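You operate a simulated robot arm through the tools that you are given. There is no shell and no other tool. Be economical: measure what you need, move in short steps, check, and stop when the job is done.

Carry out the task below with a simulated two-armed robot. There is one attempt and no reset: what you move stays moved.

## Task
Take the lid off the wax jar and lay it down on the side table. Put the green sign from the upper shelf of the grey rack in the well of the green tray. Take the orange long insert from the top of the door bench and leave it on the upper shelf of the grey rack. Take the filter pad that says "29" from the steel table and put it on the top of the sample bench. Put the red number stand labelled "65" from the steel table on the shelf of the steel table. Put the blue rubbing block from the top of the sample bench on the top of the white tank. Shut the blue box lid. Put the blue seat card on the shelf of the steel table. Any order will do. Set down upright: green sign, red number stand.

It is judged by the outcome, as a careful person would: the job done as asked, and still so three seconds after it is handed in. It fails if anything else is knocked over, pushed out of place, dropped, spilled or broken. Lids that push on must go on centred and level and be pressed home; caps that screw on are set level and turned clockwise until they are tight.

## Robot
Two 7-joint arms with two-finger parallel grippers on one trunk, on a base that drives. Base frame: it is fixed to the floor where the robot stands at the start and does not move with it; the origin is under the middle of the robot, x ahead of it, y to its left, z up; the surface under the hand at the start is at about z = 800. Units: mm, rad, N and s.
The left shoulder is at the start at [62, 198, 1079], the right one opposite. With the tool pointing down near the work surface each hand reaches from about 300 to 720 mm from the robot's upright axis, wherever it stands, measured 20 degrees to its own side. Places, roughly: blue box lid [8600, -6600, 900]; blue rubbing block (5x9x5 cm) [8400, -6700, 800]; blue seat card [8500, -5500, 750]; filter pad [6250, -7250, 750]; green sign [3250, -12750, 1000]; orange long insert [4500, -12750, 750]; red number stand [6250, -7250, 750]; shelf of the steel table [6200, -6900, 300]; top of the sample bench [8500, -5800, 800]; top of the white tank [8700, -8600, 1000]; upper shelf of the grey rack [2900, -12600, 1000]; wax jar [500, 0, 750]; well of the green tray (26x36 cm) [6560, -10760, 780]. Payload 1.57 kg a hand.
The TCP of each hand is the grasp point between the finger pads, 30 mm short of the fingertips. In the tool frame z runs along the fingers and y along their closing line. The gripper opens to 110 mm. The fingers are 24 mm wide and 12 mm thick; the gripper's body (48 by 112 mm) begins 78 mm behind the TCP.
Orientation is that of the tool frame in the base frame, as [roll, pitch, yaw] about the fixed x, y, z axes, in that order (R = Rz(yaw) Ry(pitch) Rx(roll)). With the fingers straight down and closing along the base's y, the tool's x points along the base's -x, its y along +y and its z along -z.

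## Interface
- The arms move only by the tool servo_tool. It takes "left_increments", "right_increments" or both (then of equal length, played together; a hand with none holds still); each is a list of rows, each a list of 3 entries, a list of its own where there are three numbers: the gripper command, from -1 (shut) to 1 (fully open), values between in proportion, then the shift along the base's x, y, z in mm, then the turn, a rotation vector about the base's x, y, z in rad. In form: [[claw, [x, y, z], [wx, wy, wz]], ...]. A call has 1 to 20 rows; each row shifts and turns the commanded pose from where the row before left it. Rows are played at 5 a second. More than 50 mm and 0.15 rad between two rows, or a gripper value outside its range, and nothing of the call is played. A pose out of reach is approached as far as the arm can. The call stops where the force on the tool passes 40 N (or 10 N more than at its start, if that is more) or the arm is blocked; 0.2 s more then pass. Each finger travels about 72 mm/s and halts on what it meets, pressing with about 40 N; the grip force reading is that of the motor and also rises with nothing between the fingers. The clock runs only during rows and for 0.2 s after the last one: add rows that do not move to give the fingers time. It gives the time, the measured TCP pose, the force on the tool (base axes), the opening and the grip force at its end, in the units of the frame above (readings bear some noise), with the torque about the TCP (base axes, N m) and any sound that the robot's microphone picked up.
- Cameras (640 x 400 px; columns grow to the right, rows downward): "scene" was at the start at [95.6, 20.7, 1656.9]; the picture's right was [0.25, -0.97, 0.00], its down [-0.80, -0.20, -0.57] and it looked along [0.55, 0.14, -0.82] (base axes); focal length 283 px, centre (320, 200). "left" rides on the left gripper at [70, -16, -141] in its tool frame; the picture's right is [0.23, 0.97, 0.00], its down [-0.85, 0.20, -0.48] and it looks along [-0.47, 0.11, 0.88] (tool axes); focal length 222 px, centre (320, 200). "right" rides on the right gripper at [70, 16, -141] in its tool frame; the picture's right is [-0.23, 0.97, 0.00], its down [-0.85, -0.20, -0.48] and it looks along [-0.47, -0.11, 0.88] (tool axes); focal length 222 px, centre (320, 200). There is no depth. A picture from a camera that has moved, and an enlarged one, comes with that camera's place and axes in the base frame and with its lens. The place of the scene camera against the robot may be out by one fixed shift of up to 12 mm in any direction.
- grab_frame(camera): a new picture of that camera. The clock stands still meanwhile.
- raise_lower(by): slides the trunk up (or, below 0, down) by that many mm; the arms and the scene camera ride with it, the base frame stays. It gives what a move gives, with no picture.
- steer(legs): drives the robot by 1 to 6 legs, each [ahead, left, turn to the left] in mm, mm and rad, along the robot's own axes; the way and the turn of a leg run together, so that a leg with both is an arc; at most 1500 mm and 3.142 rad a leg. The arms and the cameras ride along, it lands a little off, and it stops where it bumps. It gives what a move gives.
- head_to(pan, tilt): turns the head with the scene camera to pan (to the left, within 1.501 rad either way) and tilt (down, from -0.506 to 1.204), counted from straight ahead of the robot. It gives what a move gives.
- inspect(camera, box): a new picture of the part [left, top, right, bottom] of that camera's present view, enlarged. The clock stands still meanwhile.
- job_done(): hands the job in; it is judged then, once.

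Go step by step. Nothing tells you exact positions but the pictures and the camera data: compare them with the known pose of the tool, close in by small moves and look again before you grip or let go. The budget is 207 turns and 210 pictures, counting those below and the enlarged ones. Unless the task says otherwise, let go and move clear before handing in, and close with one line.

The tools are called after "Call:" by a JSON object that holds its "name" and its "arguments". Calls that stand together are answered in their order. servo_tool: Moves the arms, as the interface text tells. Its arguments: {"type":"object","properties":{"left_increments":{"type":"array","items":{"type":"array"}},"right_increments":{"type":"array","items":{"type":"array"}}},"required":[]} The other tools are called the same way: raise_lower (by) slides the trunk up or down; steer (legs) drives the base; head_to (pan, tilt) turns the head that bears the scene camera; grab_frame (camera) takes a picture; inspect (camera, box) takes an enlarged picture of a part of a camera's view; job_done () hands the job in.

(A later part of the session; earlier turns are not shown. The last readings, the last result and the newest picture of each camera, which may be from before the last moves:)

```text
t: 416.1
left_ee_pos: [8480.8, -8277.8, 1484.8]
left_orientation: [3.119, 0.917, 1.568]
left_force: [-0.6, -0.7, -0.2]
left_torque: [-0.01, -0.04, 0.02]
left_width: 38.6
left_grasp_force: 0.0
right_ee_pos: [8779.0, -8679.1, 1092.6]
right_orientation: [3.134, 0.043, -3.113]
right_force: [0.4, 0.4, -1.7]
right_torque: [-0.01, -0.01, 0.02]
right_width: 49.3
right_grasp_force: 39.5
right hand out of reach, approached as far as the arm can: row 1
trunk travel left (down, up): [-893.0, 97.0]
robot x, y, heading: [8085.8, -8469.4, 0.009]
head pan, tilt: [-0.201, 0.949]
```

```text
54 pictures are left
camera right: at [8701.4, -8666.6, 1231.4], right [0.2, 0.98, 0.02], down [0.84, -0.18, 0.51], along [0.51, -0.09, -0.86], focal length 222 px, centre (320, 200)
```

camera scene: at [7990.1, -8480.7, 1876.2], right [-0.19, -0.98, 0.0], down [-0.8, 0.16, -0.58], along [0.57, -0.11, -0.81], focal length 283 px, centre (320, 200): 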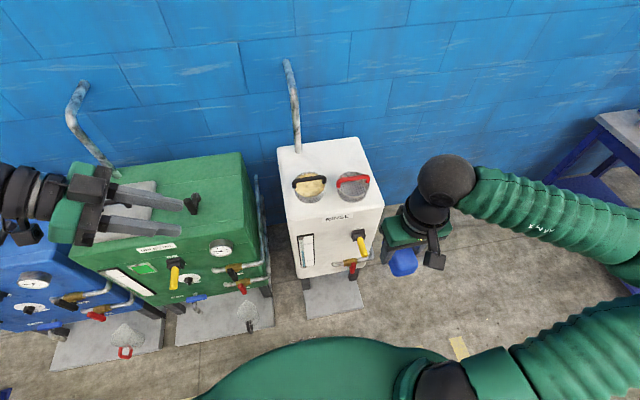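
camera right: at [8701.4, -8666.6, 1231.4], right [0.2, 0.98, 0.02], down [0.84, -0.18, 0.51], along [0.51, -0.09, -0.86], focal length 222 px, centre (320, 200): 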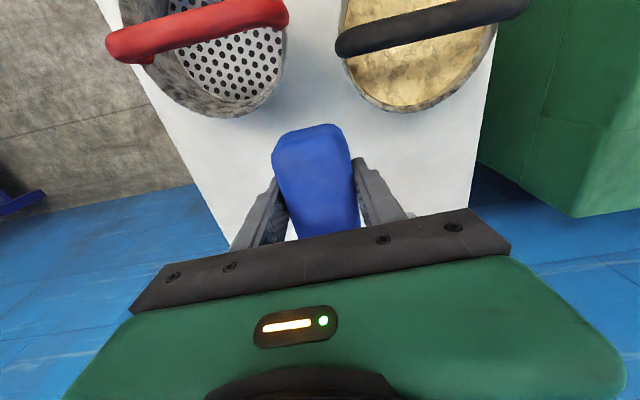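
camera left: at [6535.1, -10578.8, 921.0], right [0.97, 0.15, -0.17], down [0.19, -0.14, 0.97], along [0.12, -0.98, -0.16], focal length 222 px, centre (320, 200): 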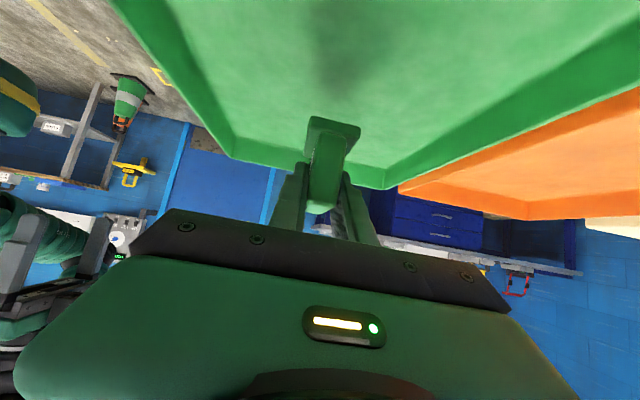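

Driving 22 mm further for margin, then lowering the block.

Call:
{"name": "steer", "arguments": {"legs": [[22, 0, 0]]}}

Call:
{"name": "servo_tool", "arguments": {"right_increments": [[-1, [0, 0, -15], [0, 0, 0]], [-1, [0, 0, -10], [0, 0, 0]], [-1, [0, 0, -6], [0, 0, 0]], [-1, [0, 0, -4], [0, 0, 0]], [-1, [0, 0, -4], [0, 0, 0]], [-1, [0, 0, -4], [0, 0, 0]], [-1, [0, 0, -4], [0, 0, 0]], [-1, [0, 0, -4], [0, 0, 0]], [-1, [0, 0, 0], [0, 0, 0]]]}}

```text
t: 416.9
left_ee_pos: [8496.1, -8276.3, 1487.8]
left_orientation: [3.114, 0.917, 1.562]
left_force: [-0.3, 0.2, 0.8]
left_torque: [0.0, -0.01, 0.0]
left_width: 38.4
left_grasp_force: 0.1
right_ee_pos: [8795.9, -8678.5, 1096.4]
right_orientation: [3.136, 0.049, -3.113]
right_force: [0.8, -0.1, -1.1]
right_torque: [0.04, -0.03, -0.01]
right_width: 49.4
right_grasp_force: 40.0
trunk travel left (down, up): [-893.0, 97.0]
robot x, y, heading: [8109.9, -8466.7, 0.002]
head pan, tilt: [-0.201, 0.949]
```

```text
t: 418.9
left_ee_pos: [8499.9, -8276.9, 1486.7]
left_orientation: [3.117, 0.916, 1.566]
left_force: [0.2, -0.3, 1.5]
left_torque: [0.04, -0.01, 0.0]
left_width: 38.5
left_grasp_force: 0.1
right_ee_pos: [8797.3, -8678.4, 1043.9]
right_orientation: [3.133, 0.049, -3.115]
right_force: [0.5, -0.4, -1.9]
right_torque: [-0.04, 0.02, 0.03]
right_width: 49.4
right_grasp_force: 40.4
right hand out of reach, approached as far as the arm can: row 5
trunk travel left (down, up): [-893.0, 97.0]
robot x, y, heading: [8107.1, -8465.6, 0.008]
head pan, tilt: [-0.201, 0.949]
```

Call:
{"name": "servo_tool", "arguments": {"right_increments": [[-1, [0, 0, -3], [0, 0, 0]], [-1, [0, 0, -3], [0, 0, 0]], [-1, [0, 0, -3], [0, 0, 0]], [-1, [0, 0, -3], [0, 0, 0]], [-1, [0, 0, -3], [0, 0, 0]], [-1, [0, 0, -3], [0, 0, 0]], [-1, [0, 0, 0], [0, 0, 0]]]}}

Call:
{"name": "grab_frame", "arguments": {"camera": "right"}}

```text
t: 420.5
left_ee_pos: [8500.6, -8276.8, 1486.5]
left_orientation: [3.118, 0.917, 1.566]
left_force: [-0.5, -0.8, -0.2]
left_torque: [0.0, -0.01, -0.03]
left_width: 38.8
left_grasp_force: 0.1
right_ee_pos: [8792.9, -8678.2, 1025.6]
right_orientation: [3.133, 0.048, -3.114]
right_force: [0.6, 0.7, -1.3]
right_torque: [-0.01, -0.02, -0.01]
right_width: 49.3
right_grasp_force: 40.0
right hand out of reach, approached as far as the arm can: row 3
trunk travel left (down, up): [-893.0, 97.0]
robot x, y, heading: [8106.3, -8468.7, 0.006]
head pan, tilt: [-0.201, 0.949]
```

```text
53 pictures are left
camera right: at [8715.4, -8665.8, 1164.6], right [0.2, 0.98, 0.02], down [0.84, -0.18, 0.52], along [0.51, -0.09, -0.86], focal length 222 px, centre (320, 200)
```

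right: 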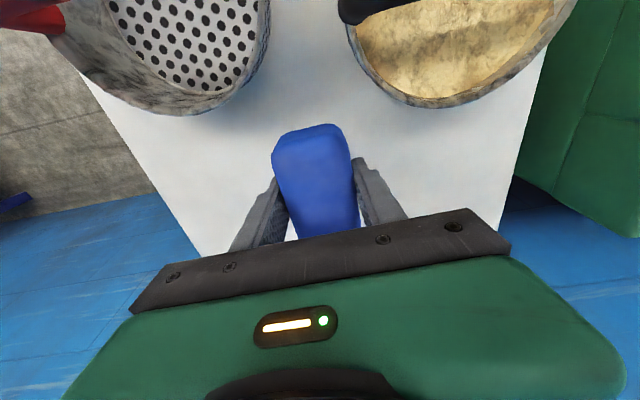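

Call:
{"name": "servo_tool", "arguments": {"right_increments": [[-1, [0, 0, -4], [0, 0, 0]], [-1, [0, 0, -4], [0, 0, 0]], [-1, [0, 0, -3], [0, 0, 0]], [-1, [0, 0, -3], [0, 0, 0]], [-1, [0, 0, -3], [0, 0, 0]], [-1, [0, 0, -3], [0, 0, 0]], [-1, [0, 0, -3], [0, 0, 0]], [-1, [0, 0, 0], [0, 0, 0]]]}}

Call:
{"name": "inspect", "arguments": {"camera": "scene", "box": [260, 60, 440, 220]}}

```text
t: 422.3
left_ee_pos: [8501.0, -8276.4, 1486.2]
left_orientation: [3.116, 0.917, 1.565]
left_force: [-0.9, -0.5, 0.6]
left_torque: [-0.02, 0.0, -0.02]
left_width: 38.7
left_grasp_force: 0.1
right_ee_pos: [8786.9, -8678.1, 1002.6]
right_orientation: [3.135, 0.045, -3.116]
right_force: [0.4, 0.1, -0.2]
right_torque: [-0.01, 0.0, -0.02]
right_width: 49.5
right_grasp_force: 39.8
right hand out of reach, approached as far as the arm can: row 1, 6
trunk travel left (down, up): [-893.0, 97.0]
robot x, y, heading: [8110.9, -8469.1, 0.005]
head pan, tilt: [-0.201, 0.949]
```

```text
2.50 times, centred on (350, 140) of scene
camera zoom: at [8207.0, -8479.0, 1876.0], right [-0.19, -0.98, 0.0], down [-0.8, 0.16, -0.58], along [0.57, -0.11, -0.81], focal length 707 px, centre (245, 350)
```

zoom: 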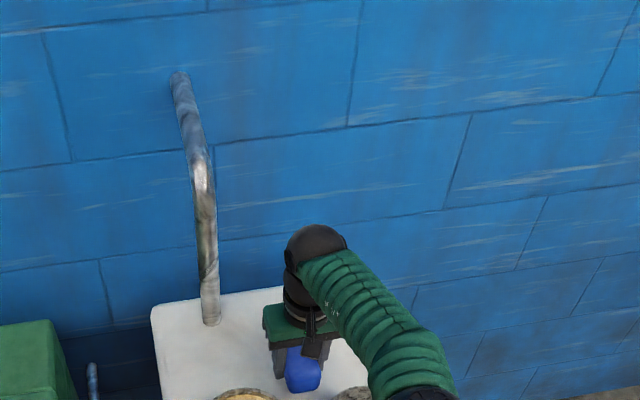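

No contact yet; lowering with the trunk in small steps to keep the x position.

Call:
{"name": "raise_lower", "arguments": {"by": -10}}

Call:
{"name": "raise_lower", "arguments": {"by": -8}}

Call:
{"name": "grab_frame", "arguments": {"camera": "right"}}

```text
t: 422.9
left_ee_pos: [8500.3, -8276.7, 1475.4]
left_orientation: [3.116, 0.917, 1.567]
left_force: [0.3, -0.3, 1.1]
left_torque: [0.03, -0.02, -0.01]
left_width: 38.6
left_grasp_force: 0.0
right_ee_pos: [8788.9, -8677.6, 993.6]
right_orientation: [3.135, 0.047, -3.115]
right_force: [0.6, -0.5, -1.0]
right_torque: [0.0, -0.03, 0.04]
right_width: 49.6
right_grasp_force: 39.8
trunk travel left (down, up): [-883.0, 107.0]
robot x, y, heading: [8105.4, -8466.0, 0.0]
head pan, tilt: [-0.201, 0.949]
```

```text
t: 423.5
left_ee_pos: [8502.4, -8276.3, 1468.5]
left_orientation: [3.119, 0.917, 1.568]
left_force: [-0.7, -0.3, -1.4]
left_torque: [-0.02, 0.01, -0.01]
left_width: 38.3
left_grasp_force: 0.0
right_ee_pos: [8788.1, -8677.8, 986.2]
right_orientation: [3.135, 0.047, -3.114]
right_force: [0.3, -0.4, -1.5]
right_torque: [0.01, -0.03, 0.05]
right_width: 49.5
right_grasp_force: 39.5
trunk travel left (down, up): [-875.0, 115.0]
robot x, y, heading: [8105.3, -8468.2, 0.006]
head pan, tilt: [-0.201, 0.949]
```

```text
51 pictures are left
camera right: at [8711.1, -8666.0, 1124.5], right [0.2, 0.98, 0.02], down [0.84, -0.18, 0.52], along [0.51, -0.09, -0.86], focal length 222 px, centre (320, 200)
```

right: 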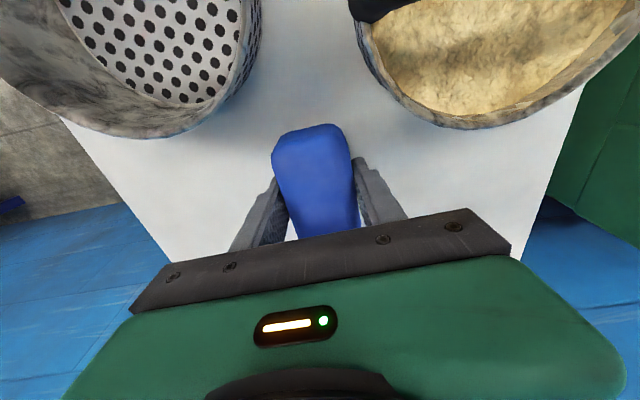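

Call:
{"name": "raise_lower", "arguments": {"by": -10}}

Call:
{"name": "raise_lower", "arguments": {"by": -8}}

Call:
{"name": "raise_lower", "arguments": {"by": -6}}

```text
t: 424.1
left_ee_pos: [8498.0, -8275.3, 1459.4]
left_orientation: [3.116, 0.92, 1.565]
left_force: [0.6, -0.3, 0.3]
left_torque: [0.0, 0.06, -0.03]
left_width: 38.4
left_grasp_force: 0.1
right_ee_pos: [8787.0, -8677.2, 981.8]
right_orientation: [3.138, 0.053, -3.114]
right_force: [9.4, -3.6, 37.3]
right_torque: [-0.46, 1.34, 0.06]
right_width: 49.8
right_grasp_force: 40.3
trunk travel left (down, up): [-865.0, 125.0]
robot x, y, heading: [8106.6, -8470.6, 0.006]
head pan, tilt: [-0.201, 0.949]
```

```text
t: 424.4
left_ee_pos: [8495.9, -8276.2, 1456.4]
left_orientation: [3.113, 0.918, 1.563]
left_force: [0.5, 0.2, -0.1]
left_torque: [-0.01, 0.01, -0.01]
left_width: 38.5
left_grasp_force: 0.1
right_ee_pos: [8787.2, -8678.3, 981.1]
right_orientation: [3.137, 0.059, -3.118]
right_force: [-11.7, 1.6, 16.8]
right_torque: [-0.35, 0.15, -0.18]
right_width: 49.5
right_grasp_force: 40.1
trunk travel left (down, up): [-863.0, 127.0]
robot x, y, heading: [8107.7, -8465.6, -0.001]
head pan, tilt: [-0.201, 0.949]
stopped: the force on the tool passed its limit at 52 N (the readings are from after the stop); the commanded pose is now the measured one
```

```text
t: 424.9
left_ee_pos: [8494.9, -8275.1, 1452.4]
left_orientation: [3.109, 0.919, 1.562]
left_force: [1.2, -0.6, 0.5]
left_torque: [-0.03, 0.03, -0.01]
left_width: 38.5
left_grasp_force: 0.1
right_ee_pos: [8787.2, -8679.8, 981.7]
right_orientation: [3.139, 0.067, -3.117]
right_force: [-15.5, 3.9, 23.4]
right_torque: [-0.5, 0.96, -0.47]
right_width: 49.7
right_grasp_force: 39.7
trunk travel left (down, up): [-857.0, 133.0]
robot x, y, heading: [8110.9, -8469.6, 0.007]
head pan, tilt: [-0.201, 0.949]
stopped: the force on the tool passed its limit at 41 N (the readings are from after the stop); the commanded pose is now the measured one
```

Contact (tank top ≈ 948). Relieving the pressure, then releasing.

Call:
{"name": "raise_lower", "arguments": {"by": 4}}

Call:
{"name": "servo_tool", "arguments": {"right_increments": [[-1, [0, 0, 0], [0, 0, 0]], [-0.1, [0, 0, 0], [0, 0, 0]], [0.3, [0, 0, 0], [0, 0, 0]], [0.3, [0, 0, 0], [0, 0, 0]]]}}

Call:
{"name": "grab_frame", "arguments": {"camera": "right"}}

```text
t: 425.5
left_ee_pos: [8498.7, -8277.3, 1455.8]
left_orientation: [3.115, 0.918, 1.564]
left_force: [-0.2, 0.4, 0.5]
left_torque: [0.01, 0.0, -0.01]
left_width: 38.4
left_grasp_force: 0.1
right_ee_pos: [8792.7, -8679.2, 980.6]
right_orientation: [3.136, 0.067, -3.115]
right_force: [-1.3, 3.3, 6.4]
right_torque: [-0.15, 0.33, -0.06]
right_width: 49.5
right_grasp_force: 39.7
trunk travel left (down, up): [-861.0, 129.0]
robot x, y, heading: [8107.8, -8466.1, 0.005]
head pan, tilt: [-0.201, 0.949]
```

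```text
t: 426.5
left_ee_pos: [8498.1, -8277.2, 1455.7]
left_orientation: [3.116, 0.917, 1.566]
left_force: [0.0, -0.1, 0.1]
left_torque: [0.0, -0.01, -0.01]
left_width: 38.4
left_grasp_force: 0.0
right_ee_pos: [8793.2, -8678.3, 980.6]
right_orientation: [3.136, 0.064, -3.119]
right_force: [-0.5, 4.7, 6.1]
right_torque: [-0.05, 0.06, -0.03]
right_width: 67.3
right_grasp_force: 0.1
trunk travel left (down, up): [-861.0, 129.0]
robot x, y, heading: [8108.5, -8466.1, 0.008]
head pan, tilt: [-0.201, 0.949]
```

```text
50 pictures are left
camera right: at [8713.5, -8666.4, 1118.6], right [0.2, 0.98, 0.02], down [0.83, -0.18, 0.53], along [0.52, -0.09, -0.85], focal length 222 px, centre (320, 200)
```

right: 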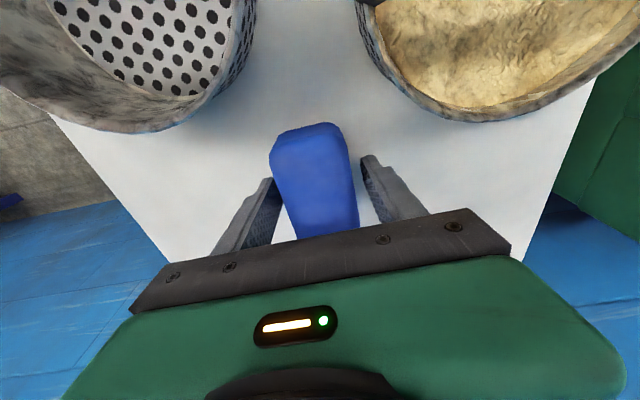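

Block released on the tank. Rising straight up with the trunk and arm, then backing away.

Call:
{"name": "raise_lower", "arguments": {"by": 110}}

Call:
{"name": "servo_tool", "arguments": {"right_increments": [[0.3, [-5, 0, 40], [0, 0, 0]], [0.3, [-5, 0, 45], [0, 0, 0]], [0.3, [-45, 0, 10], [0, 0, 0]], [0.3, [-45, 0, 0], [0, 0, 0]], [0.3, [-45, 0, 0], [0, 0, 0]], [0.3, [-45, 0, 0], [0, 0, 0]], [0.3, [-45, 0, 0], [0, 0, 0]]]}}

Call:
{"name": "inspect", "arguments": {"camera": "scene", "box": [240, 80, 420, 240]}}

```text
t: 427.9
left_ee_pos: [8500.4, -8278.9, 1565.5]
left_orientation: [3.118, 0.918, 1.567]
left_force: [-0.4, 0.4, 0.1]
left_torque: [0.0, 0.03, 0.0]
left_width: 38.4
left_grasp_force: 0.0
right_ee_pos: [8793.0, -8680.6, 1090.2]
right_orientation: [3.138, 0.065, -3.118]
right_force: [0.4, -0.8, 0.3]
right_torque: [0.0, 0.01, 0.01]
right_width: 71.4
right_grasp_force: 0.1
trunk travel left (down, up): [-971.0, 19.0]
robot x, y, heading: [8106.6, -8465.0, 0.006]
head pan, tilt: [-0.201, 0.949]
```

```text
t: 429.5
left_ee_pos: [8497.6, -8277.1, 1566.0]
left_orientation: [3.117, 0.918, 1.566]
left_force: [0.6, 0.5, -0.1]
left_torque: [0.0, 0.0, 0.05]
left_width: 38.5
left_grasp_force: 0.0
right_ee_pos: [8556.5, -8679.5, 1185.7]
right_orientation: [3.137, 0.066, -3.12]
right_force: [-0.3, 0.2, 1.5]
right_torque: [0.03, -0.02, -0.04]
right_width: 71.6
right_grasp_force: 0.0
trunk travel left (down, up): [-971.0, 19.0]
robot x, y, heading: [8105.8, -8464.9, 0.007]
head pan, tilt: [-0.201, 0.949]
```

```text
2.50 times, centred on (330, 160) of scene
camera zoom: at [8202.9, -8479.5, 1954.6], right [-0.19, -0.98, 0.0], down [-0.8, 0.16, -0.58], along [0.57, -0.11, -0.81], focal length 707 px, centre (295, 300)
```

zoom: 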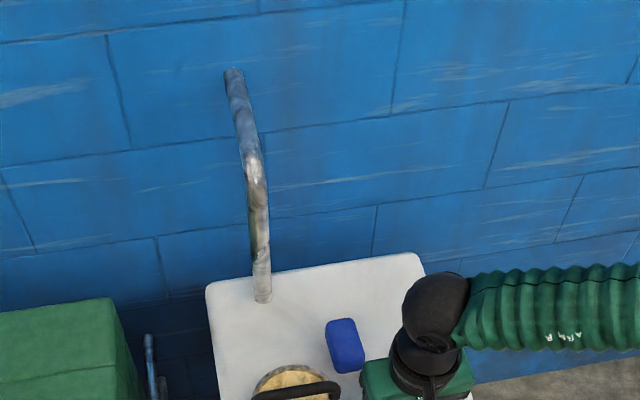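

Block is on the tank. Now back for the seat card: drive to y≈−5510, lower the trunk, and turn the right hand to close along x, tilted toward +y (mirror of what the left did).

Call:
{"name": "steer", "arguments": {"legs": [[-500, 0, -0.006], [0, 1480, 0], [0, 1475, 0]]}}

Call:
{"name": "raise_lower", "arguments": {"by": -340}}

Call:
{"name": "servo_tool", "arguments": {"right_increments": [[1, [10, -6, 0], [0, 0, 0.143]], [1, [10, -6, 0], [0, 0, 0.143]], [1, [10, -6, 0], [0, 0, 0.143]], [1, [10, -6, 0], [0, 0, 0.143]], [1, [10, -6, 0], [0, 0, 0.143]], [1, [0, 0, 5], [0, 0, 0.143]], [1, [0, 0, 5], [0, 0, 0.143]], [1, [0, 0, 5], [0, 0, 0.143]], [1, [0, 0, 5], [0, 0, 0.143]], [1, [0, 0, 5], [0, 0, 0.143]], [1, [0, 0, 5], [0, 0, 0.13]], [1, [0, 0, 0], [0.145, 0, 0]], [1, [0, 0, 0], [0.145, 0, 0]], [1, [0, 0, 0], [0.145, 0, 0]], [1, [0, 0, 0], [0.145, 0, 0]], [1, [0, 0, 0], [0.145, 0, 0]], [1, [0, 0, 0], [0.145, 0, 0]], [1, [0, 0, 0], [0, 0, 0]]]}}

Call:
{"name": "head_to", "arguments": {"pan": 0.0, "tilt": 0.6}}

Call:
{"name": "grab_frame", "arguments": {"camera": "scene"}}

```text
t: 446.2
left_ee_pos: [7984.3, -5327.6, 1564.6]
left_orientation: [3.118, 0.914, 1.575]
left_force: [0.3, -0.2, 0.4]
left_torque: [0.0, -0.02, 0.02]
left_width: 38.3
left_grasp_force: 0.0
right_ee_pos: [8046.3, -5729.4, 1184.8]
right_orientation: [3.132, 0.064, -3.106]
right_force: [0.7, -0.8, 0.0]
right_torque: [0.0, -0.02, -0.01]
right_width: 71.4
right_grasp_force: 0.2
trunk travel left (down, up): [-971.0, 19.0]
robot x, y, heading: [7590.7, -5518.5, 0.012]
head pan, tilt: [-0.201, 0.949]
```

```text
t: 449.6
left_ee_pos: [7981.4, -5325.3, 1225.1]
left_orientation: [3.116, 0.918, 1.574]
left_force: [0.4, 0.6, -0.2]
left_torque: [0.04, 0.01, -0.01]
left_width: 38.4
left_grasp_force: 0.1
right_ee_pos: [8043.5, -5727.2, 845.7]
right_orientation: [3.136, 0.065, -3.107]
right_force: [0.9, -0.3, -0.3]
right_torque: [-0.04, -0.01, -0.02]
right_width: 71.7
right_grasp_force: 0.1
trunk travel left (down, up): [-631.0, 359.0]
robot x, y, heading: [7592.7, -5516.1, 0.014]
head pan, tilt: [-0.201, 0.949]
```

```text
t: 453.4
left_ee_pos: [7982.0, -5325.1, 1225.9]
left_orientation: [3.115, 0.916, 1.574]
left_force: [0.7, 0.1, 0.3]
left_torque: [-0.03, 0.0, -0.02]
left_width: 38.5
left_grasp_force: 0.1
right_ee_pos: [8087.6, -5752.1, 848.4]
right_orientation: [3.135, 0.067, -2.442]
right_force: [0.0, 0.1, -0.3]
right_torque: [-0.04, 0.02, 0.02]
right_width: 109.7
right_grasp_force: 0.0
right hand out of reach, approached as far as the arm can: row 5, 6, 7, 8, 9, 10, 11, 12, 13, 14, 15, 16, 17
trunk travel left (down, up): [-631.0, 359.0]
robot x, y, heading: [7586.5, -5519.7, 0.016]
head pan, tilt: [-0.201, 0.949]
```

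```text
t: 454.2
left_ee_pos: [7981.9, -5324.9, 1226.4]
left_orientation: [3.116, 0.918, 1.575]
left_force: [-0.8, -0.6, -0.1]
left_torque: [-0.01, 0.0, -0.03]
left_width: 38.4
left_grasp_force: 0.0
right_ee_pos: [8087.8, -5752.5, 846.9]
right_orientation: [3.135, 0.066, -2.442]
right_force: [0.2, -0.2, 0.6]
right_torque: [0.03, 0.01, -0.03]
right_width: 110.0
right_grasp_force: 0.0
trunk travel left (down, up): [-631.0, 359.0]
robot x, y, heading: [7594.6, -5519.8, 0.015]
head pan, tilt: [0.0, 0.6]
```

```text
48 pictures are left
camera scene: at [7707.5, -5514.8, 1642.8], right [0.01, -1.0, 0.0], down [-0.57, -0.01, -0.82], along [0.82, 0.01, -0.57], focal length 283 px, centre (320, 200)
```

scene: 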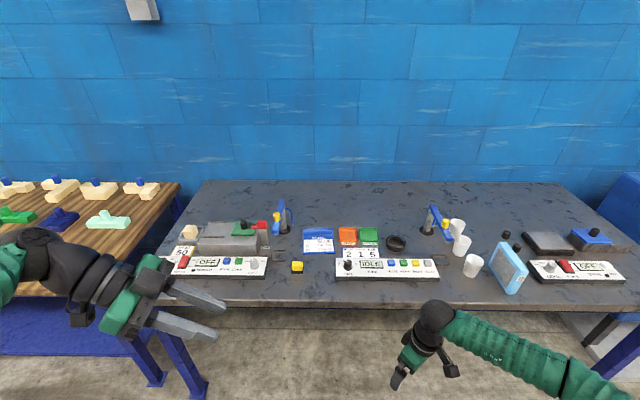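

The right wrist is limited that way; I'll rotate it the other way (camera up) and use a ~42° tilt toward +y, which clears the bench.

Call:
{"name": "servo_tool", "arguments": {"right_increments": [[1, [0, 0, 10], [0, 0, -0.142]], [1, [0, 0, 10], [0, 0, -0.142]], [1, [0, 0, 10], [0, 0, -0.142]], [1, [0, 0, 10], [0, 0, -0.142]], [1, [0, 0, 10], [0, 0, -0.142]], [1, [0, 0, 10], [0, 0, -0.142]], [1, [0, 0, 10], [0, 0, -0.142]], [1, [0, 0, 10], [0, 0, -0.142]], [1, [0, 0, 10], [0, 0, -0.142]], [1, [0, 0, 10], [0, 0, -0.142]], [1, [0, 0, 10], [0, 0, -0.142]], [1, [0, 0, 10], [0, 0, -0.142]], [1, [0, 0, 10], [0, 0, -0.142]], [1, [0, 0, 10], [0, 0, -0.142]], [1, [0, 0, 10], [0, 0, -0.142]], [1, [0, 0, 10], [0, 0, -0.142]], [1, [0, 0, 0], [0, 0, 0]]]}}

Call:
{"name": "servo_tool", "arguments": {"right_increments": [[1, [5, -5, 5], [0.145, 0, 0]], [1, [5, -5, 5], [0.145, 0, 0]], [1, [5, -5, 5], [0.145, 0, 0]], [1, [5, -5, 5], [0.145, 0, 0]], [1, [5, -5, 5], [0.145, 0, 0]], [1, [0, 0, 0], [0, 0, 0]]]}}

Call:
{"name": "grab_frame", "arguments": {"camera": "scene"}}

```text
t: 457.8
left_ee_pos: [7982.7, -5325.4, 1225.3]
left_orientation: [3.117, 0.918, 1.574]
left_force: [-0.3, -0.4, 0.1]
left_torque: [-0.01, 0.01, 0.02]
left_width: 38.4
left_grasp_force: 0.0
right_ee_pos: [8087.6, -5752.1, 1006.6]
right_orientation: [3.138, 0.068, 1.566]
right_force: [-0.9, 0.8, -0.1]
right_torque: [-0.03, -0.02, -0.01]
right_width: 110.2
right_grasp_force: 0.1
trunk travel left (down, up): [-631.0, 359.0]
robot x, y, heading: [7593.8, -5518.1, 0.012]
head pan, tilt: [0.0, 0.6]
```

```text
t: 459.2
left_ee_pos: [7981.9, -5326.8, 1224.9]
left_orientation: [3.117, 0.916, 1.574]
left_force: [-0.1, 0.0, 0.7]
left_torque: [-0.01, -0.03, 0.0]
left_width: 38.6
left_grasp_force: 0.1
right_ee_pos: [8113.1, -5779.3, 1031.9]
right_orientation: [3.14, -0.66, 1.567]
right_force: [0.6, 0.1, -0.1]
right_torque: [0.02, 0.02, 0.01]
right_width: 110.1
right_grasp_force: 0.0
trunk travel left (down, up): [-631.0, 359.0]
robot x, y, heading: [7593.8, -5520.3, 0.017]
head pan, tilt: [0.0, 0.6]
```

```text
47 pictures are left
camera scene: at [7707.4, -5515.8, 1642.8], right [0.01, -1.0, 0.0], down [-0.57, -0.01, -0.82], along [0.82, 0.01, -0.57], focal length 283 px, centre (320, 200)
```

scene: 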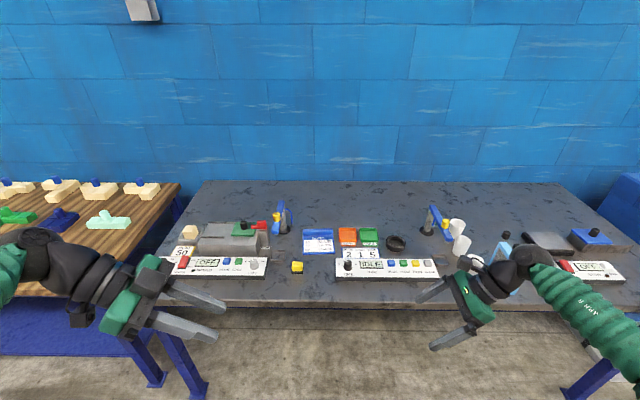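

Posture works. Driving forward and bringing the right hand above the card's bar.

Call:
{"name": "steer", "arguments": {"legs": [[412, 0, -0.015]]}}

Call:
{"name": "servo_tool", "arguments": {"right_increments": [[1, [18, 38, -10], [0, 0, 0]], [1, [18, 38, -10], [0, 0, 0]], [1, [18, 38, -10], [0, 0, 0]], [1, [18, 38, -15], [0, 0, 0]], [1, [15, 30, -20], [0, 0, 0]], [1, [0, 0, 0], [0, 0, 0]]]}}

Call:
{"name": "grab_frame", "arguments": {"camera": "right"}}

Call:
{"name": "inspect", "arguments": {"camera": "scene", "box": [220, 170, 440, 330]}}

```text
t: 461.7
left_ee_pos: [8394.2, -5327.2, 1225.8]
left_orientation: [3.116, 0.917, 1.561]
left_force: [-0.8, 0.0, -0.1]
left_torque: [0.02, -0.02, 0.02]
left_width: 38.7
left_grasp_force: 0.1
right_ee_pos: [8520.1, -5781.2, 1031.9]
right_orientation: [3.139, -0.661, 1.555]
right_force: [-0.5, 0.1, 0.1]
right_torque: [-0.02, -0.01, -0.01]
right_width: 110.0
right_grasp_force: 0.0
trunk travel left (down, up): [-631.0, 359.0]
robot x, y, heading: [8002.9, -5515.1, 0.003]
head pan, tilt: [0.0, 0.6]
```

```text
t: 463.1
left_ee_pos: [8393.9, -5326.6, 1225.6]
left_orientation: [3.115, 0.918, 1.56]
left_force: [0.4, 0.1, -0.8]
left_torque: [0.0, 0.0, 0.02]
left_width: 38.5
left_grasp_force: 0.0
right_ee_pos: [8607.3, -5601.6, 969.6]
right_orientation: [3.137, -0.66, 1.555]
right_force: [-0.4, -0.1, -0.2]
right_torque: [0.0, -0.02, -0.02]
right_width: 110.3
right_grasp_force: 0.1
trunk travel left (down, up): [-631.0, 359.0]
robot x, y, heading: [8002.3, -5513.1, 0.002]
head pan, tilt: [0.0, 0.6]
```

```text
46 pictures are left
camera right: at [8622.1, -5635.3, 1125.1], right [0.97, -0.2, -0.14], down [-0.22, -0.97, -0.15], along [-0.1, 0.17, -0.98], focal length 222 px, centre (320, 200)
```

right: 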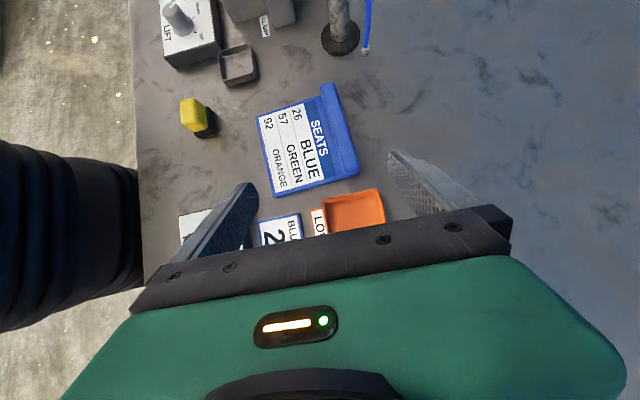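

```text
2.50 times, centred on (330, 250) of scene
camera zoom: at [8118.3, -5512.1, 1642.9], right [0.0, -1.0, 0.0], down [-0.57, 0.0, -0.82], along [0.82, 0.0, -0.57], focal length 707 px, centre (295, 75)
```

zoom: 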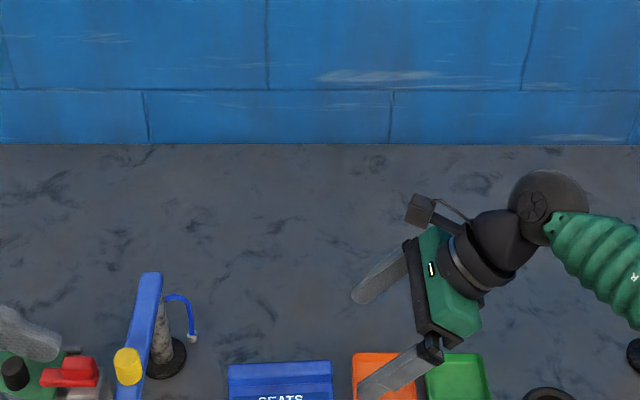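

The bar of the card is at ≈(8638, −5504), running along y. Approaching it with the fingers straddling.

Call:
{"name": "servo_tool", "arguments": {"right_increments": [[0.3, [15, 25, -25], [0, 0, 0]], [0.3, [15, 25, -25], [0, 0, 0.03]], [0.3, [0, 18, -25], [0, 0, 0]], [0.3, [0, 10, -13], [0, 0, 0]], [0.3, [0, 0, 0], [0, 0, 0]]]}}

Call:
{"name": "grab_frame", "arguments": {"camera": "right"}}

Call:
{"name": "head_to", "arguments": {"pan": 0.0, "tilt": 0.9}}

Call:
{"name": "inspect", "arguments": {"camera": "scene", "box": [240, 150, 420, 280]}}

```text
t: 464.3
left_ee_pos: [8393.7, -5326.2, 1225.8]
left_orientation: [3.117, 0.919, 1.563]
left_force: [0.1, -0.3, -0.2]
left_torque: [0.0, 0.0, -0.01]
left_width: 38.3
left_grasp_force: 0.0
right_ee_pos: [8636.5, -5522.1, 877.3]
right_orientation: [3.14, -0.658, 1.585]
right_force: [-0.4, -0.3, -0.5]
right_torque: [-0.02, 0.02, 0.03]
right_width: 71.7
right_grasp_force: 0.1
trunk travel left (down, up): [-631.0, 359.0]
robot x, y, heading: [8002.7, -5516.5, 0.005]
head pan, tilt: [0.0, 0.6]
```

```text
44 pictures are left
camera right: at [8653.0, -5554.6, 1033.4], right [0.98, -0.17, -0.14], down [-0.19, -0.97, -0.14], along [-0.11, 0.17, -0.98], focal length 222 px, centre (320, 200)
```

right: 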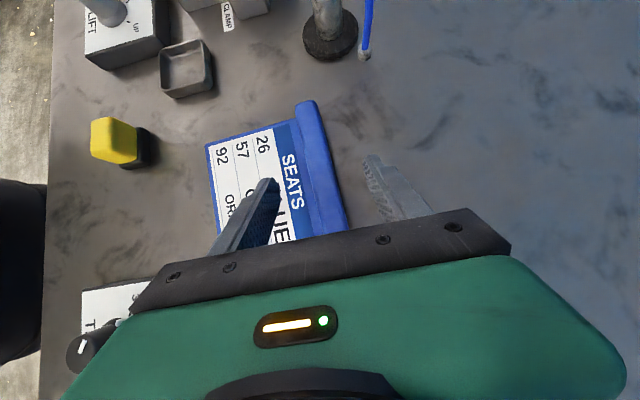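

```text
t: 465.1
left_ee_pos: [8394.6, -5326.6, 1223.5]
left_orientation: [3.115, 0.917, 1.561]
left_force: [0.0, 0.8, -0.9]
left_torque: [0.01, 0.0, -0.02]
left_width: 38.4
left_grasp_force: 0.1
right_ee_pos: [8636.8, -5522.6, 878.4]
right_orientation: [3.139, -0.658, 1.585]
right_force: [0.0, 0.7, 0.2]
right_torque: [-0.01, -0.04, 0.02]
right_width: 71.3
right_grasp_force: 0.0
trunk travel left (down, up): [-631.0, 359.0]
robot x, y, heading: [8004.5, -5514.0, 0.001]
head pan, tilt: [0.0, 0.901]
```

```text
3.08 times, centred on (330, 215) of scene
camera zoom: at [8106.3, -5511.7, 1618.1], right [0.0, -1.0, 0.0], down [-0.78, 0.0, -0.62], along [0.62, 0.0, -0.78], focal length 870 px, centre (289, 154)
```

zoom: 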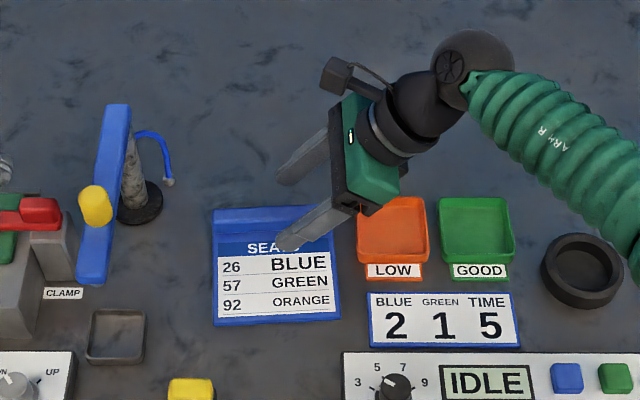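

Centred on the bar. Lowering gently until the fingers touch.

Call:
{"name": "servo_tool", "arguments": {"right_increments": [[0.3, [0, 3, -4], [0, 0, 0]], [0.3, [0, 2, -4], [0, 0, 0]], [0.3, [0, 2, -3], [0, 0, 0]], [0.3, [0, 0, -3], [0, 0, 0]], [0.3, [0, 0, -3], [0, 0, 0]], [0.3, [0, 0, 0], [0, 0, 0]]]}}

Call:
{"name": "inspect", "arguments": {"camera": "right", "box": [200, 80, 440, 250]}}

```text
t: 466.5
left_ee_pos: [8394.1, -5325.0, 1224.6]
left_orientation: [3.116, 0.917, 1.562]
left_force: [-0.5, 0.1, 0.1]
left_torque: [0.0, 0.02, -0.03]
left_width: 38.4
left_grasp_force: 0.0
right_ee_pos: [8637.6, -5513.7, 861.1]
right_orientation: [3.139, -0.659, 1.585]
right_force: [-0.8, -0.3, 0.5]
right_torque: [0.0, 0.01, 0.0]
right_width: 71.3
right_grasp_force: 0.0
trunk travel left (down, up): [-631.0, 359.0]
robot x, y, heading: [8007.3, -5514.7, 0.003]
head pan, tilt: [0.0, 0.901]
```

```text
2.35 times, centred on (320, 165) of right
camera zoom: at [8653.1, -5545.5, 1017.3], right [0.98, -0.17, -0.14], down [-0.19, -0.97, -0.14], along [-0.11, 0.17, -0.98], focal length 523 px, centre (320, 282)
```

zoom: 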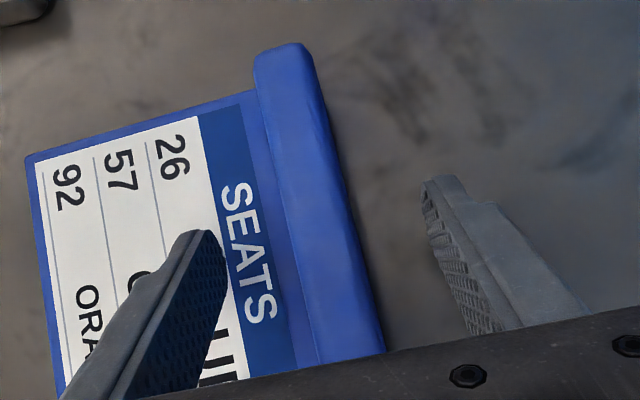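

Call:
{"name": "servo_tool", "arguments": {"right_increments": [[0.3, [0, 0, -2], [0, 0, 0]], [0.3, [0, 0, -2], [0, 0, 0]], [0.3, [0, 0, -2], [0, 0, 0]], [0.3, [0, 0, -2], [0, 0, 0]], [0.3, [0, 0, 0], [0, 0, 0]]]}}

```text
t: 467.6
left_ee_pos: [8393.4, -5326.9, 1226.5]
left_orientation: [3.116, 0.915, 1.56]
left_force: [0.9, 0.0, -0.2]
left_torque: [-0.04, 0.0, -0.03]
left_width: 38.7
left_grasp_force: 0.0
right_ee_pos: [8638.1, -5514.1, 860.8]
right_orientation: [3.132, -0.669, 1.585]
right_force: [-3.7, -6.2, 25.0]
right_torque: [0.02, 1.08, 0.33]
right_width: 74.8
right_grasp_force: 1.7
trunk travel left (down, up): [-631.0, 359.0]
robot x, y, heading: [8004.6, -5511.1, 0.001]
head pan, tilt: [0.0, 0.901]
stopped in row 5 (right hand): the force on the tool passed its limit at 41 N (the readings are from after the stop); the commanded pose is now the measured one
```

Contact with the panel. Raising 2 mm and closing on the bar.

Call:
{"name": "servo_tool", "arguments": {"right_increments": [[0.3, [0, 0, 2], [0, 0, 0]], [-1, [0, 0, 0], [0, 0, 0]], [-1, [0, 0, 0], [0, 0, 0]], [-1, [0, 0, 0], [0, 0, 0]], [-1, [0, 0, 0], [0, 0, 0]]]}}

Call:
{"name": "inspect", "arguments": {"camera": "right", "box": [200, 80, 440, 250]}}

```text
t: 468.8
left_ee_pos: [8393.3, -5325.9, 1226.4]
left_orientation: [3.115, 0.919, 1.561]
left_force: [0.2, 0.6, -0.1]
left_torque: [0.02, 0.0, 0.0]
left_width: 38.4
left_grasp_force: 0.1
right_ee_pos: [8638.8, -5513.0, 861.5]
right_orientation: [3.13, -0.665, 1.585]
right_force: [7.9, 0.6, 22.4]
right_torque: [0.17, 0.05, -0.13]
right_width: 21.3
right_grasp_force: 34.7
trunk travel left (down, up): [-631.0, 359.0]
robot x, y, heading: [8006.2, -5513.0, 0.004]
head pan, tilt: [0.0, 0.901]
```

```text
2.35 times, centred on (320, 165) of right
camera zoom: at [8653.1, -5546.6, 1016.3], right [0.98, -0.17, -0.13], down [-0.19, -0.97, -0.15], along [-0.1, 0.17, -0.98], focal length 523 px, centre (320, 282)
```

zoom: 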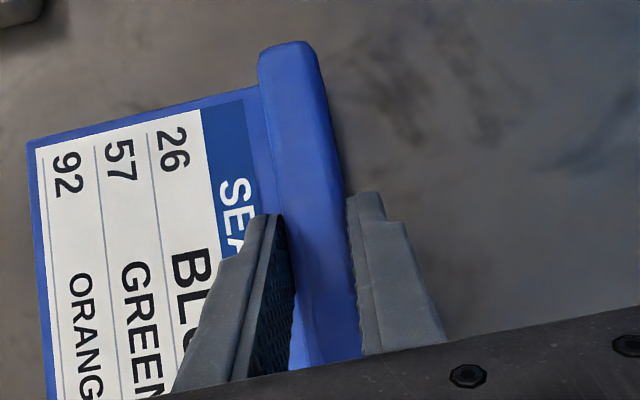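

Bar gripped (21 mm). Lifting.

Call:
{"name": "servo_tool", "arguments": {"right_increments": [[-1, [0, 0, 5], [0, 0, 0]], [-1, [0, 0, 20], [0, 0, 0]], [-1, [0, 0, 40], [0, 0, 0]], [-1, [0, 0, 45], [0, 0, 0]], [-1, [-20, 0, 45], [0, 0, 0]], [-1, [-40, -10, 20], [0, 0, 0]], [-1, [0, 0, 0], [0, 0, 0]]]}}

Call:
{"name": "inspect", "arguments": {"camera": "scene", "box": [200, 120, 480, 330]}}

```text
t: 470.4
left_ee_pos: [8396.1, -5327.5, 1225.2]
left_orientation: [3.118, 0.916, 1.564]
left_force: [0.2, -0.1, 0.1]
left_torque: [0.02, 0.02, -0.01]
left_width: 38.4
left_grasp_force: 0.0
right_ee_pos: [8578.4, -5521.7, 1032.0]
right_orientation: [3.137, -0.665, 1.581]
right_force: [0.6, 0.1, -0.9]
right_torque: [0.01, -0.05, 0.0]
right_width: 21.1
right_grasp_force: 34.1
trunk travel left (down, up): [-631.0, 359.0]
robot x, y, heading: [8002.9, -5516.7, 0.004]
head pan, tilt: [0.0, 0.901]
```

```text
1.90 times, centred on (340, 225) of scene
camera zoom: at [8107.7, -5513.0, 1617.9], right [0.0, -1.0, 0.0], down [-0.79, 0.0, -0.62], along [0.62, 0.0, -0.79], focal length 539 px, centre (282, 152)
```

zoom: 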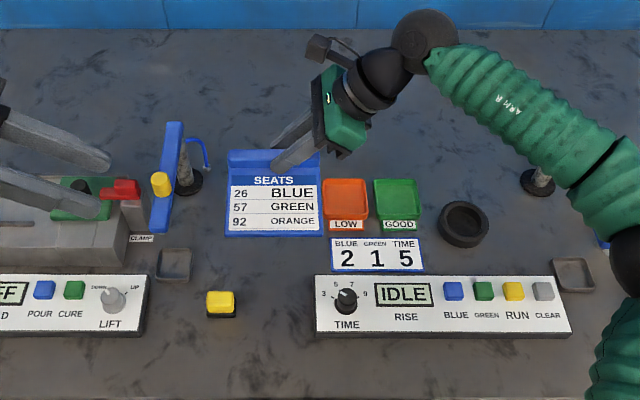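

Card lifted level. Driving back to the −x side of the steel table.

Call:
{"name": "steer", "arguments": {"legs": [[-1000, 0, 0], [-1000, -50, 0], [-800, -50, 0], [0, -1300, 0]]}}

Call:
{"name": "head_to", "arguments": {"pan": 0.0, "tilt": 0.6}}

Call:
{"name": "raise_lower", "arguments": {"by": -300}}

Call:
{"name": "grab_frame", "arguments": {"camera": "scene"}}

```text
t: 490.3
left_ee_pos: [5567.8, -6702.2, 1225.5]
left_orientation: [3.116, 0.919, 1.505]
left_force: [-0.2, 0.1, 0.6]
left_torque: [0.01, -0.01, 0.02]
left_width: 38.4
left_grasp_force: 0.0
right_ee_pos: [5739.0, -6907.3, 1034.8]
right_orientation: [3.137, -0.663, 1.527]
right_force: [0.1, 0.7, -0.4]
right_torque: [-0.03, -0.03, -0.03]
right_width: 21.0
right_grasp_force: 34.3
trunk travel left (down, up): [-631.0, 359.0]
robot x, y, heading: [5166.6, -6866.3, -0.056]
head pan, tilt: [0.0, 0.901]
```

```text
t: 491.1
left_ee_pos: [5565.9, -6703.5, 1225.6]
left_orientation: [3.113, 0.918, 1.502]
left_force: [0.3, 0.1, 0.6]
left_torque: [0.01, 0.01, 0.02]
left_width: 38.6
left_grasp_force: 0.0
right_ee_pos: [5738.4, -6907.5, 1035.5]
right_orientation: [3.134, -0.666, 1.53]
right_force: [-0.5, 0.1, -0.9]
right_torque: [-0.01, -0.03, 0.01]
right_width: 21.0
right_grasp_force: 34.7
trunk travel left (down, up): [-631.0, 359.0]
robot x, y, heading: [5166.9, -6869.6, -0.054]
head pan, tilt: [0.0, 0.6]
```

```text
t: 494.1
left_ee_pos: [5565.3, -6703.1, 925.5]
left_orientation: [3.114, 0.918, 1.503]
left_force: [-0.1, 0.2, -0.4]
left_torque: [-0.01, -0.03, 0.01]
left_width: 38.7
left_grasp_force: 0.2
right_ee_pos: [5737.8, -6908.7, 734.0]
right_orientation: [3.133, -0.663, 1.53]
right_force: [0.0, 0.3, -0.6]
right_torque: [-0.04, -0.05, 0.0]
right_width: 21.3
right_grasp_force: 34.4
trunk travel left (down, up): [-331.0, 659.0]
robot x, y, heading: [5166.3, -6870.2, -0.057]
head pan, tilt: [0.0, 0.6]
```

```text
39 pictures are left
camera scene: at [5280.5, -6874.1, 1342.8], right [-0.05, -1.0, 0.0], down [-0.57, 0.03, -0.82], along [0.82, -0.05, -0.57], focal length 283 px, centre (320, 200)
```

scene: 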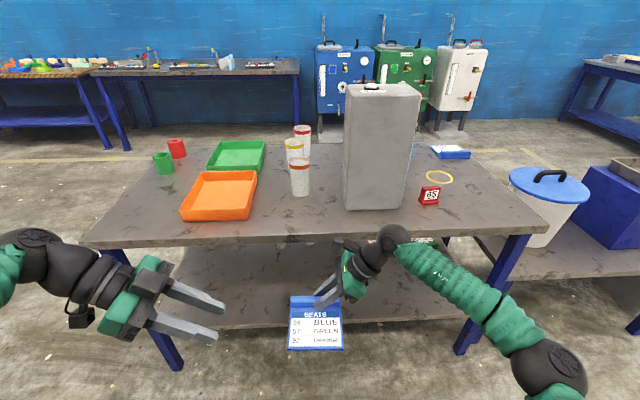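

The shelf is visible and empty. Retracting the left arm, squaring up, lowering further and driving the card under the tabletop.

Call:
{"name": "servo_tool", "arguments": {"left_increments": [[-0.3, [-35, 35, 0], [0, 0, 0]], [-0.3, [-35, 35, 0], [0, 0, 0]], [-0.3, [-30, 35, 0], [0, 0, 0]], [-0.3, [0, 0, 0], [0, 0, 0]]]}}

Call:
{"name": "raise_lower", "arguments": {"by": -300}}

Call:
{"name": "steer", "arguments": {"legs": [[0, 0, 0.055], [200, -10, 0]]}}

Call:
{"name": "head_to", "arguments": {"pan": -0.1, "tilt": 0.75}}

Call:
{"name": "grab_frame", "arguments": {"camera": "scene"}}

```text
t: 495.1
left_ee_pos: [5468.6, -6599.6, 927.7]
left_orientation: [3.116, 0.916, 1.505]
left_force: [-0.8, 0.0, -0.4]
left_torque: [-0.02, 0.01, 0.0]
left_width: 38.4
left_grasp_force: 0.1
right_ee_pos: [5737.7, -6909.3, 734.3]
right_orientation: [3.134, -0.668, 1.527]
right_force: [0.2, -0.7, -0.5]
right_torque: [-0.02, -0.03, -0.01]
right_width: 21.1
right_grasp_force: 34.3
trunk travel left (down, up): [-331.0, 659.0]
robot x, y, heading: [5165.8, -6870.0, -0.052]
head pan, tilt: [0.0, 0.6]
```

```text
t: 498.1
left_ee_pos: [5467.1, -6598.6, 627.8]
left_orientation: [3.113, 0.919, 1.505]
left_force: [0.4, 1.2, 0.1]
left_torque: [0.0, 0.01, -0.05]
left_width: 38.5
left_grasp_force: 0.1
right_ee_pos: [5736.8, -6908.9, 434.0]
right_orientation: [3.133, -0.662, 1.53]
right_force: [0.5, -0.4, -0.5]
right_torque: [-0.04, 0.0, 0.0]
right_width: 21.2
right_grasp_force: 33.7
trunk travel left (down, up): [-31.0, 959.0]
robot x, y, heading: [5165.4, -6870.3, -0.047]
head pan, tilt: [0.0, 0.6]
```

```text
t: 500.1
left_ee_pos: [5657.1, -6591.9, 628.9]
left_orientation: [3.113, 0.919, 1.558]
left_force: [-0.3, 0.0, -0.2]
left_torque: [0.02, -0.03, -0.03]
left_width: 38.5
left_grasp_force: 0.0
right_ee_pos: [5943.5, -6888.0, 434.2]
right_orientation: [3.135, -0.664, 1.583]
right_force: [0.0, 0.2, -0.8]
right_torque: [-0.01, -0.06, 0.01]
right_width: 21.1
right_grasp_force: 34.6
trunk travel left (down, up): [-31.0, 959.0]
robot x, y, heading: [5375.6, -6878.1, 0.002]
head pan, tilt: [0.0, 0.6]
```

```text
t: 500.8
left_ee_pos: [5656.7, -6592.4, 627.3]
left_orientation: [3.112, 0.92, 1.557]
left_force: [-0.2, 0.3, 0.0]
left_torque: [-0.01, 0.0, -0.01]
left_width: 38.6
left_grasp_force: 0.1
right_ee_pos: [5942.6, -6887.4, 434.7]
right_orientation: [3.132, -0.663, 1.582]
right_force: [-0.4, -0.3, -0.6]
right_torque: [-0.04, -0.03, -0.02]
right_width: 21.0
right_grasp_force: 34.4
trunk travel left (down, up): [-31.0, 959.0]
robot x, y, heading: [5372.9, -6880.7, 0.002]
head pan, tilt: [-0.099, 0.75]
```

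```text
38 pictures are left
camera scene: at [5479.1, -6885.6, 1030.0], right [-0.1, -1.0, 0.0], down [-0.68, 0.07, -0.73], along [0.73, -0.07, -0.68], focal length 283 px, centre (320, 200)
```

scene: 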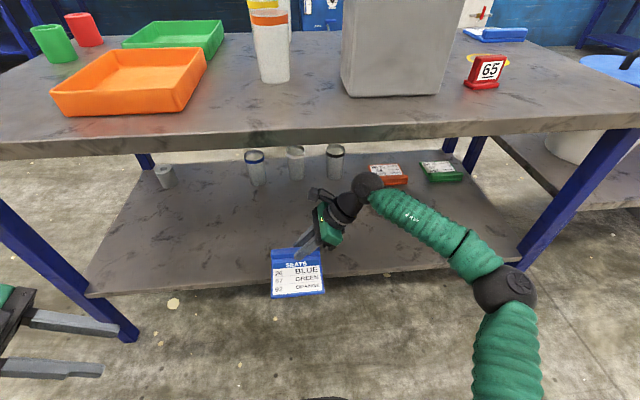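

The front of the shelf is free. Driving 115 mm further in and lowering the card.

Call:
{"name": "steer", "arguments": {"legs": [[118, 0, 0]]}}

Call:
{"name": "servo_tool", "arguments": {"right_increments": [[-1, [0, 0, -25], [0, 0, 0]], [-1, [0, 0, -25], [0, 0, 0]], [-1, [0, 0, -15], [0, 0, 0]], [-1, [0, 0, -8], [0, 0, 0]], [-1, [0, 0, -5], [0, 0, 0]], [-1, [0, 0, -4], [0, 0, 0]], [-1, [0, 0, -4], [0, 0, 0]], [-1, [0, 0, -4], [0, 0, 0]], [-1, [0, 0, -4], [0, 0, 0]], [-1, [0, 0, 0], [0, 0, 0]]]}}

Call:
{"name": "grab_frame", "arguments": {"camera": "scene"}}

```text
t: 502.1
left_ee_pos: [5776.1, -6591.8, 626.8]
left_orientation: [3.113, 0.919, 1.555]
left_force: [0.7, 0.7, -1.0]
left_torque: [0.02, 0.0, -0.01]
left_width: 38.4
left_grasp_force: 0.1
right_ee_pos: [6060.8, -6889.1, 435.5]
right_orientation: [3.132, -0.663, 1.581]
right_force: [0.1, 0.4, -0.3]
right_torque: [0.01, -0.02, -0.01]
right_width: 21.3
right_grasp_force: 34.7
trunk travel left (down, up): [-31.0, 959.0]
robot x, y, heading: [5488.9, -6883.8, -0.003]
head pan, tilt: [-0.099, 0.75]
```

```text
t: 503.4
left_ee_pos: [5773.5, -6592.5, 629.4]
left_orientation: [3.106, 0.919, 1.55]
left_force: [-0.5, 0.0, 0.2]
left_torque: [-0.02, 0.02, 0.05]
left_width: 38.5
left_grasp_force: 0.2
right_ee_pos: [6061.0, -6886.6, 366.1]
right_orientation: [3.122, -0.676, 1.587]
right_force: [-4.7, -5.0, 21.6]
right_torque: [-0.43, 0.94, 0.23]
right_width: 21.4
right_grasp_force: 34.7
trunk travel left (down, up): [-31.0, 959.0]
robot x, y, heading: [5487.5, -6884.2, -0.003]
head pan, tilt: [-0.099, 0.75]
stopped in row 6 (right hand): the force on the tool passed its limit at 44 N (the readings are from after the stop); the commanded pose is now the measured one
```

```text
37 pictures are left
camera scene: at [5593.8, -6886.6, 1030.5], right [-0.1, -0.99, 0.0], down [-0.68, 0.07, -0.73], along [0.73, -0.08, -0.68], focal length 283 px, centre (320, 200)
```

scene: 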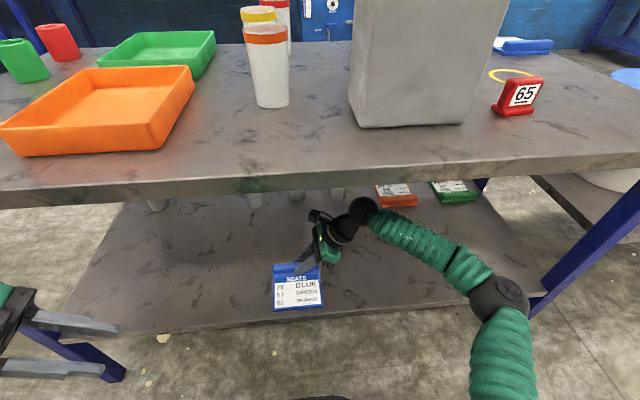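

Contact: the card lies on the shelf (≈325). Releasing and withdrawing along the finger axis.

Call:
{"name": "servo_tool", "arguments": {"right_increments": [[-1, [0, 0, 1.5], [0, 0, 0]], [-0.3, [0, 0, 0], [0, 0, 0]], [-0.3, [0, 0, 0], [0, 0, 0]], [-0.3, [0, -12, 16], [0, 0, 0]], [-0.3, [0, -18, 24], [0, 0, 0]], [-0.3, [0, -15, 30], [0, 0, 0]], [-0.3, [0, 0, 0], [0, 0, 0]]]}}

Call:
{"name": "inspect", "arguments": {"camera": "scene", "box": [230, 180, 430, 330]}}

```text
t: 504.9
left_ee_pos: [5774.5, -6593.0, 626.9]
left_orientation: [3.11, 0.919, 1.553]
left_force: [-0.7, 0.2, -0.5]
left_torque: [-0.03, -0.02, -0.01]
left_width: 38.5
left_grasp_force: 0.1
right_ee_pos: [6060.8, -6934.1, 434.6]
right_orientation: [3.127, -0.671, 1.583]
right_force: [-1.0, 0.2, 0.4]
right_torque: [0.02, 0.0, -0.02]
right_width: 38.2
right_grasp_force: 0.1
trunk travel left (down, up): [-31.0, 959.0]
robot x, y, heading: [5488.6, -6881.0, 0.0]
head pan, tilt: [-0.099, 0.75]
```

```text
2.67 times, centred on (330, 255) of scene
camera zoom: at [5596.7, -6886.5, 1030.0], right [-0.1, -0.99, 0.0], down [-0.68, 0.07, -0.73], along [0.73, -0.08, -0.68], focal length 754 px, centre (293, 53)
```

zoom: 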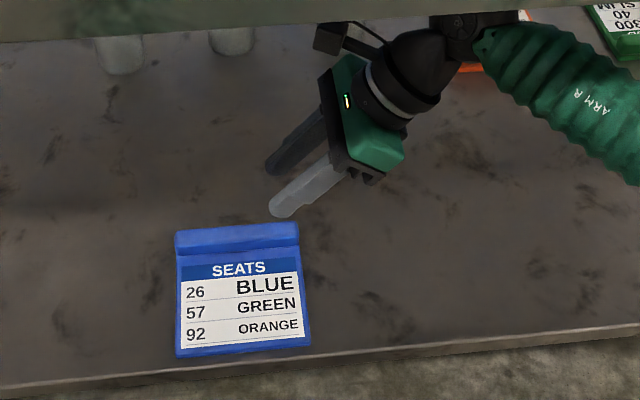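

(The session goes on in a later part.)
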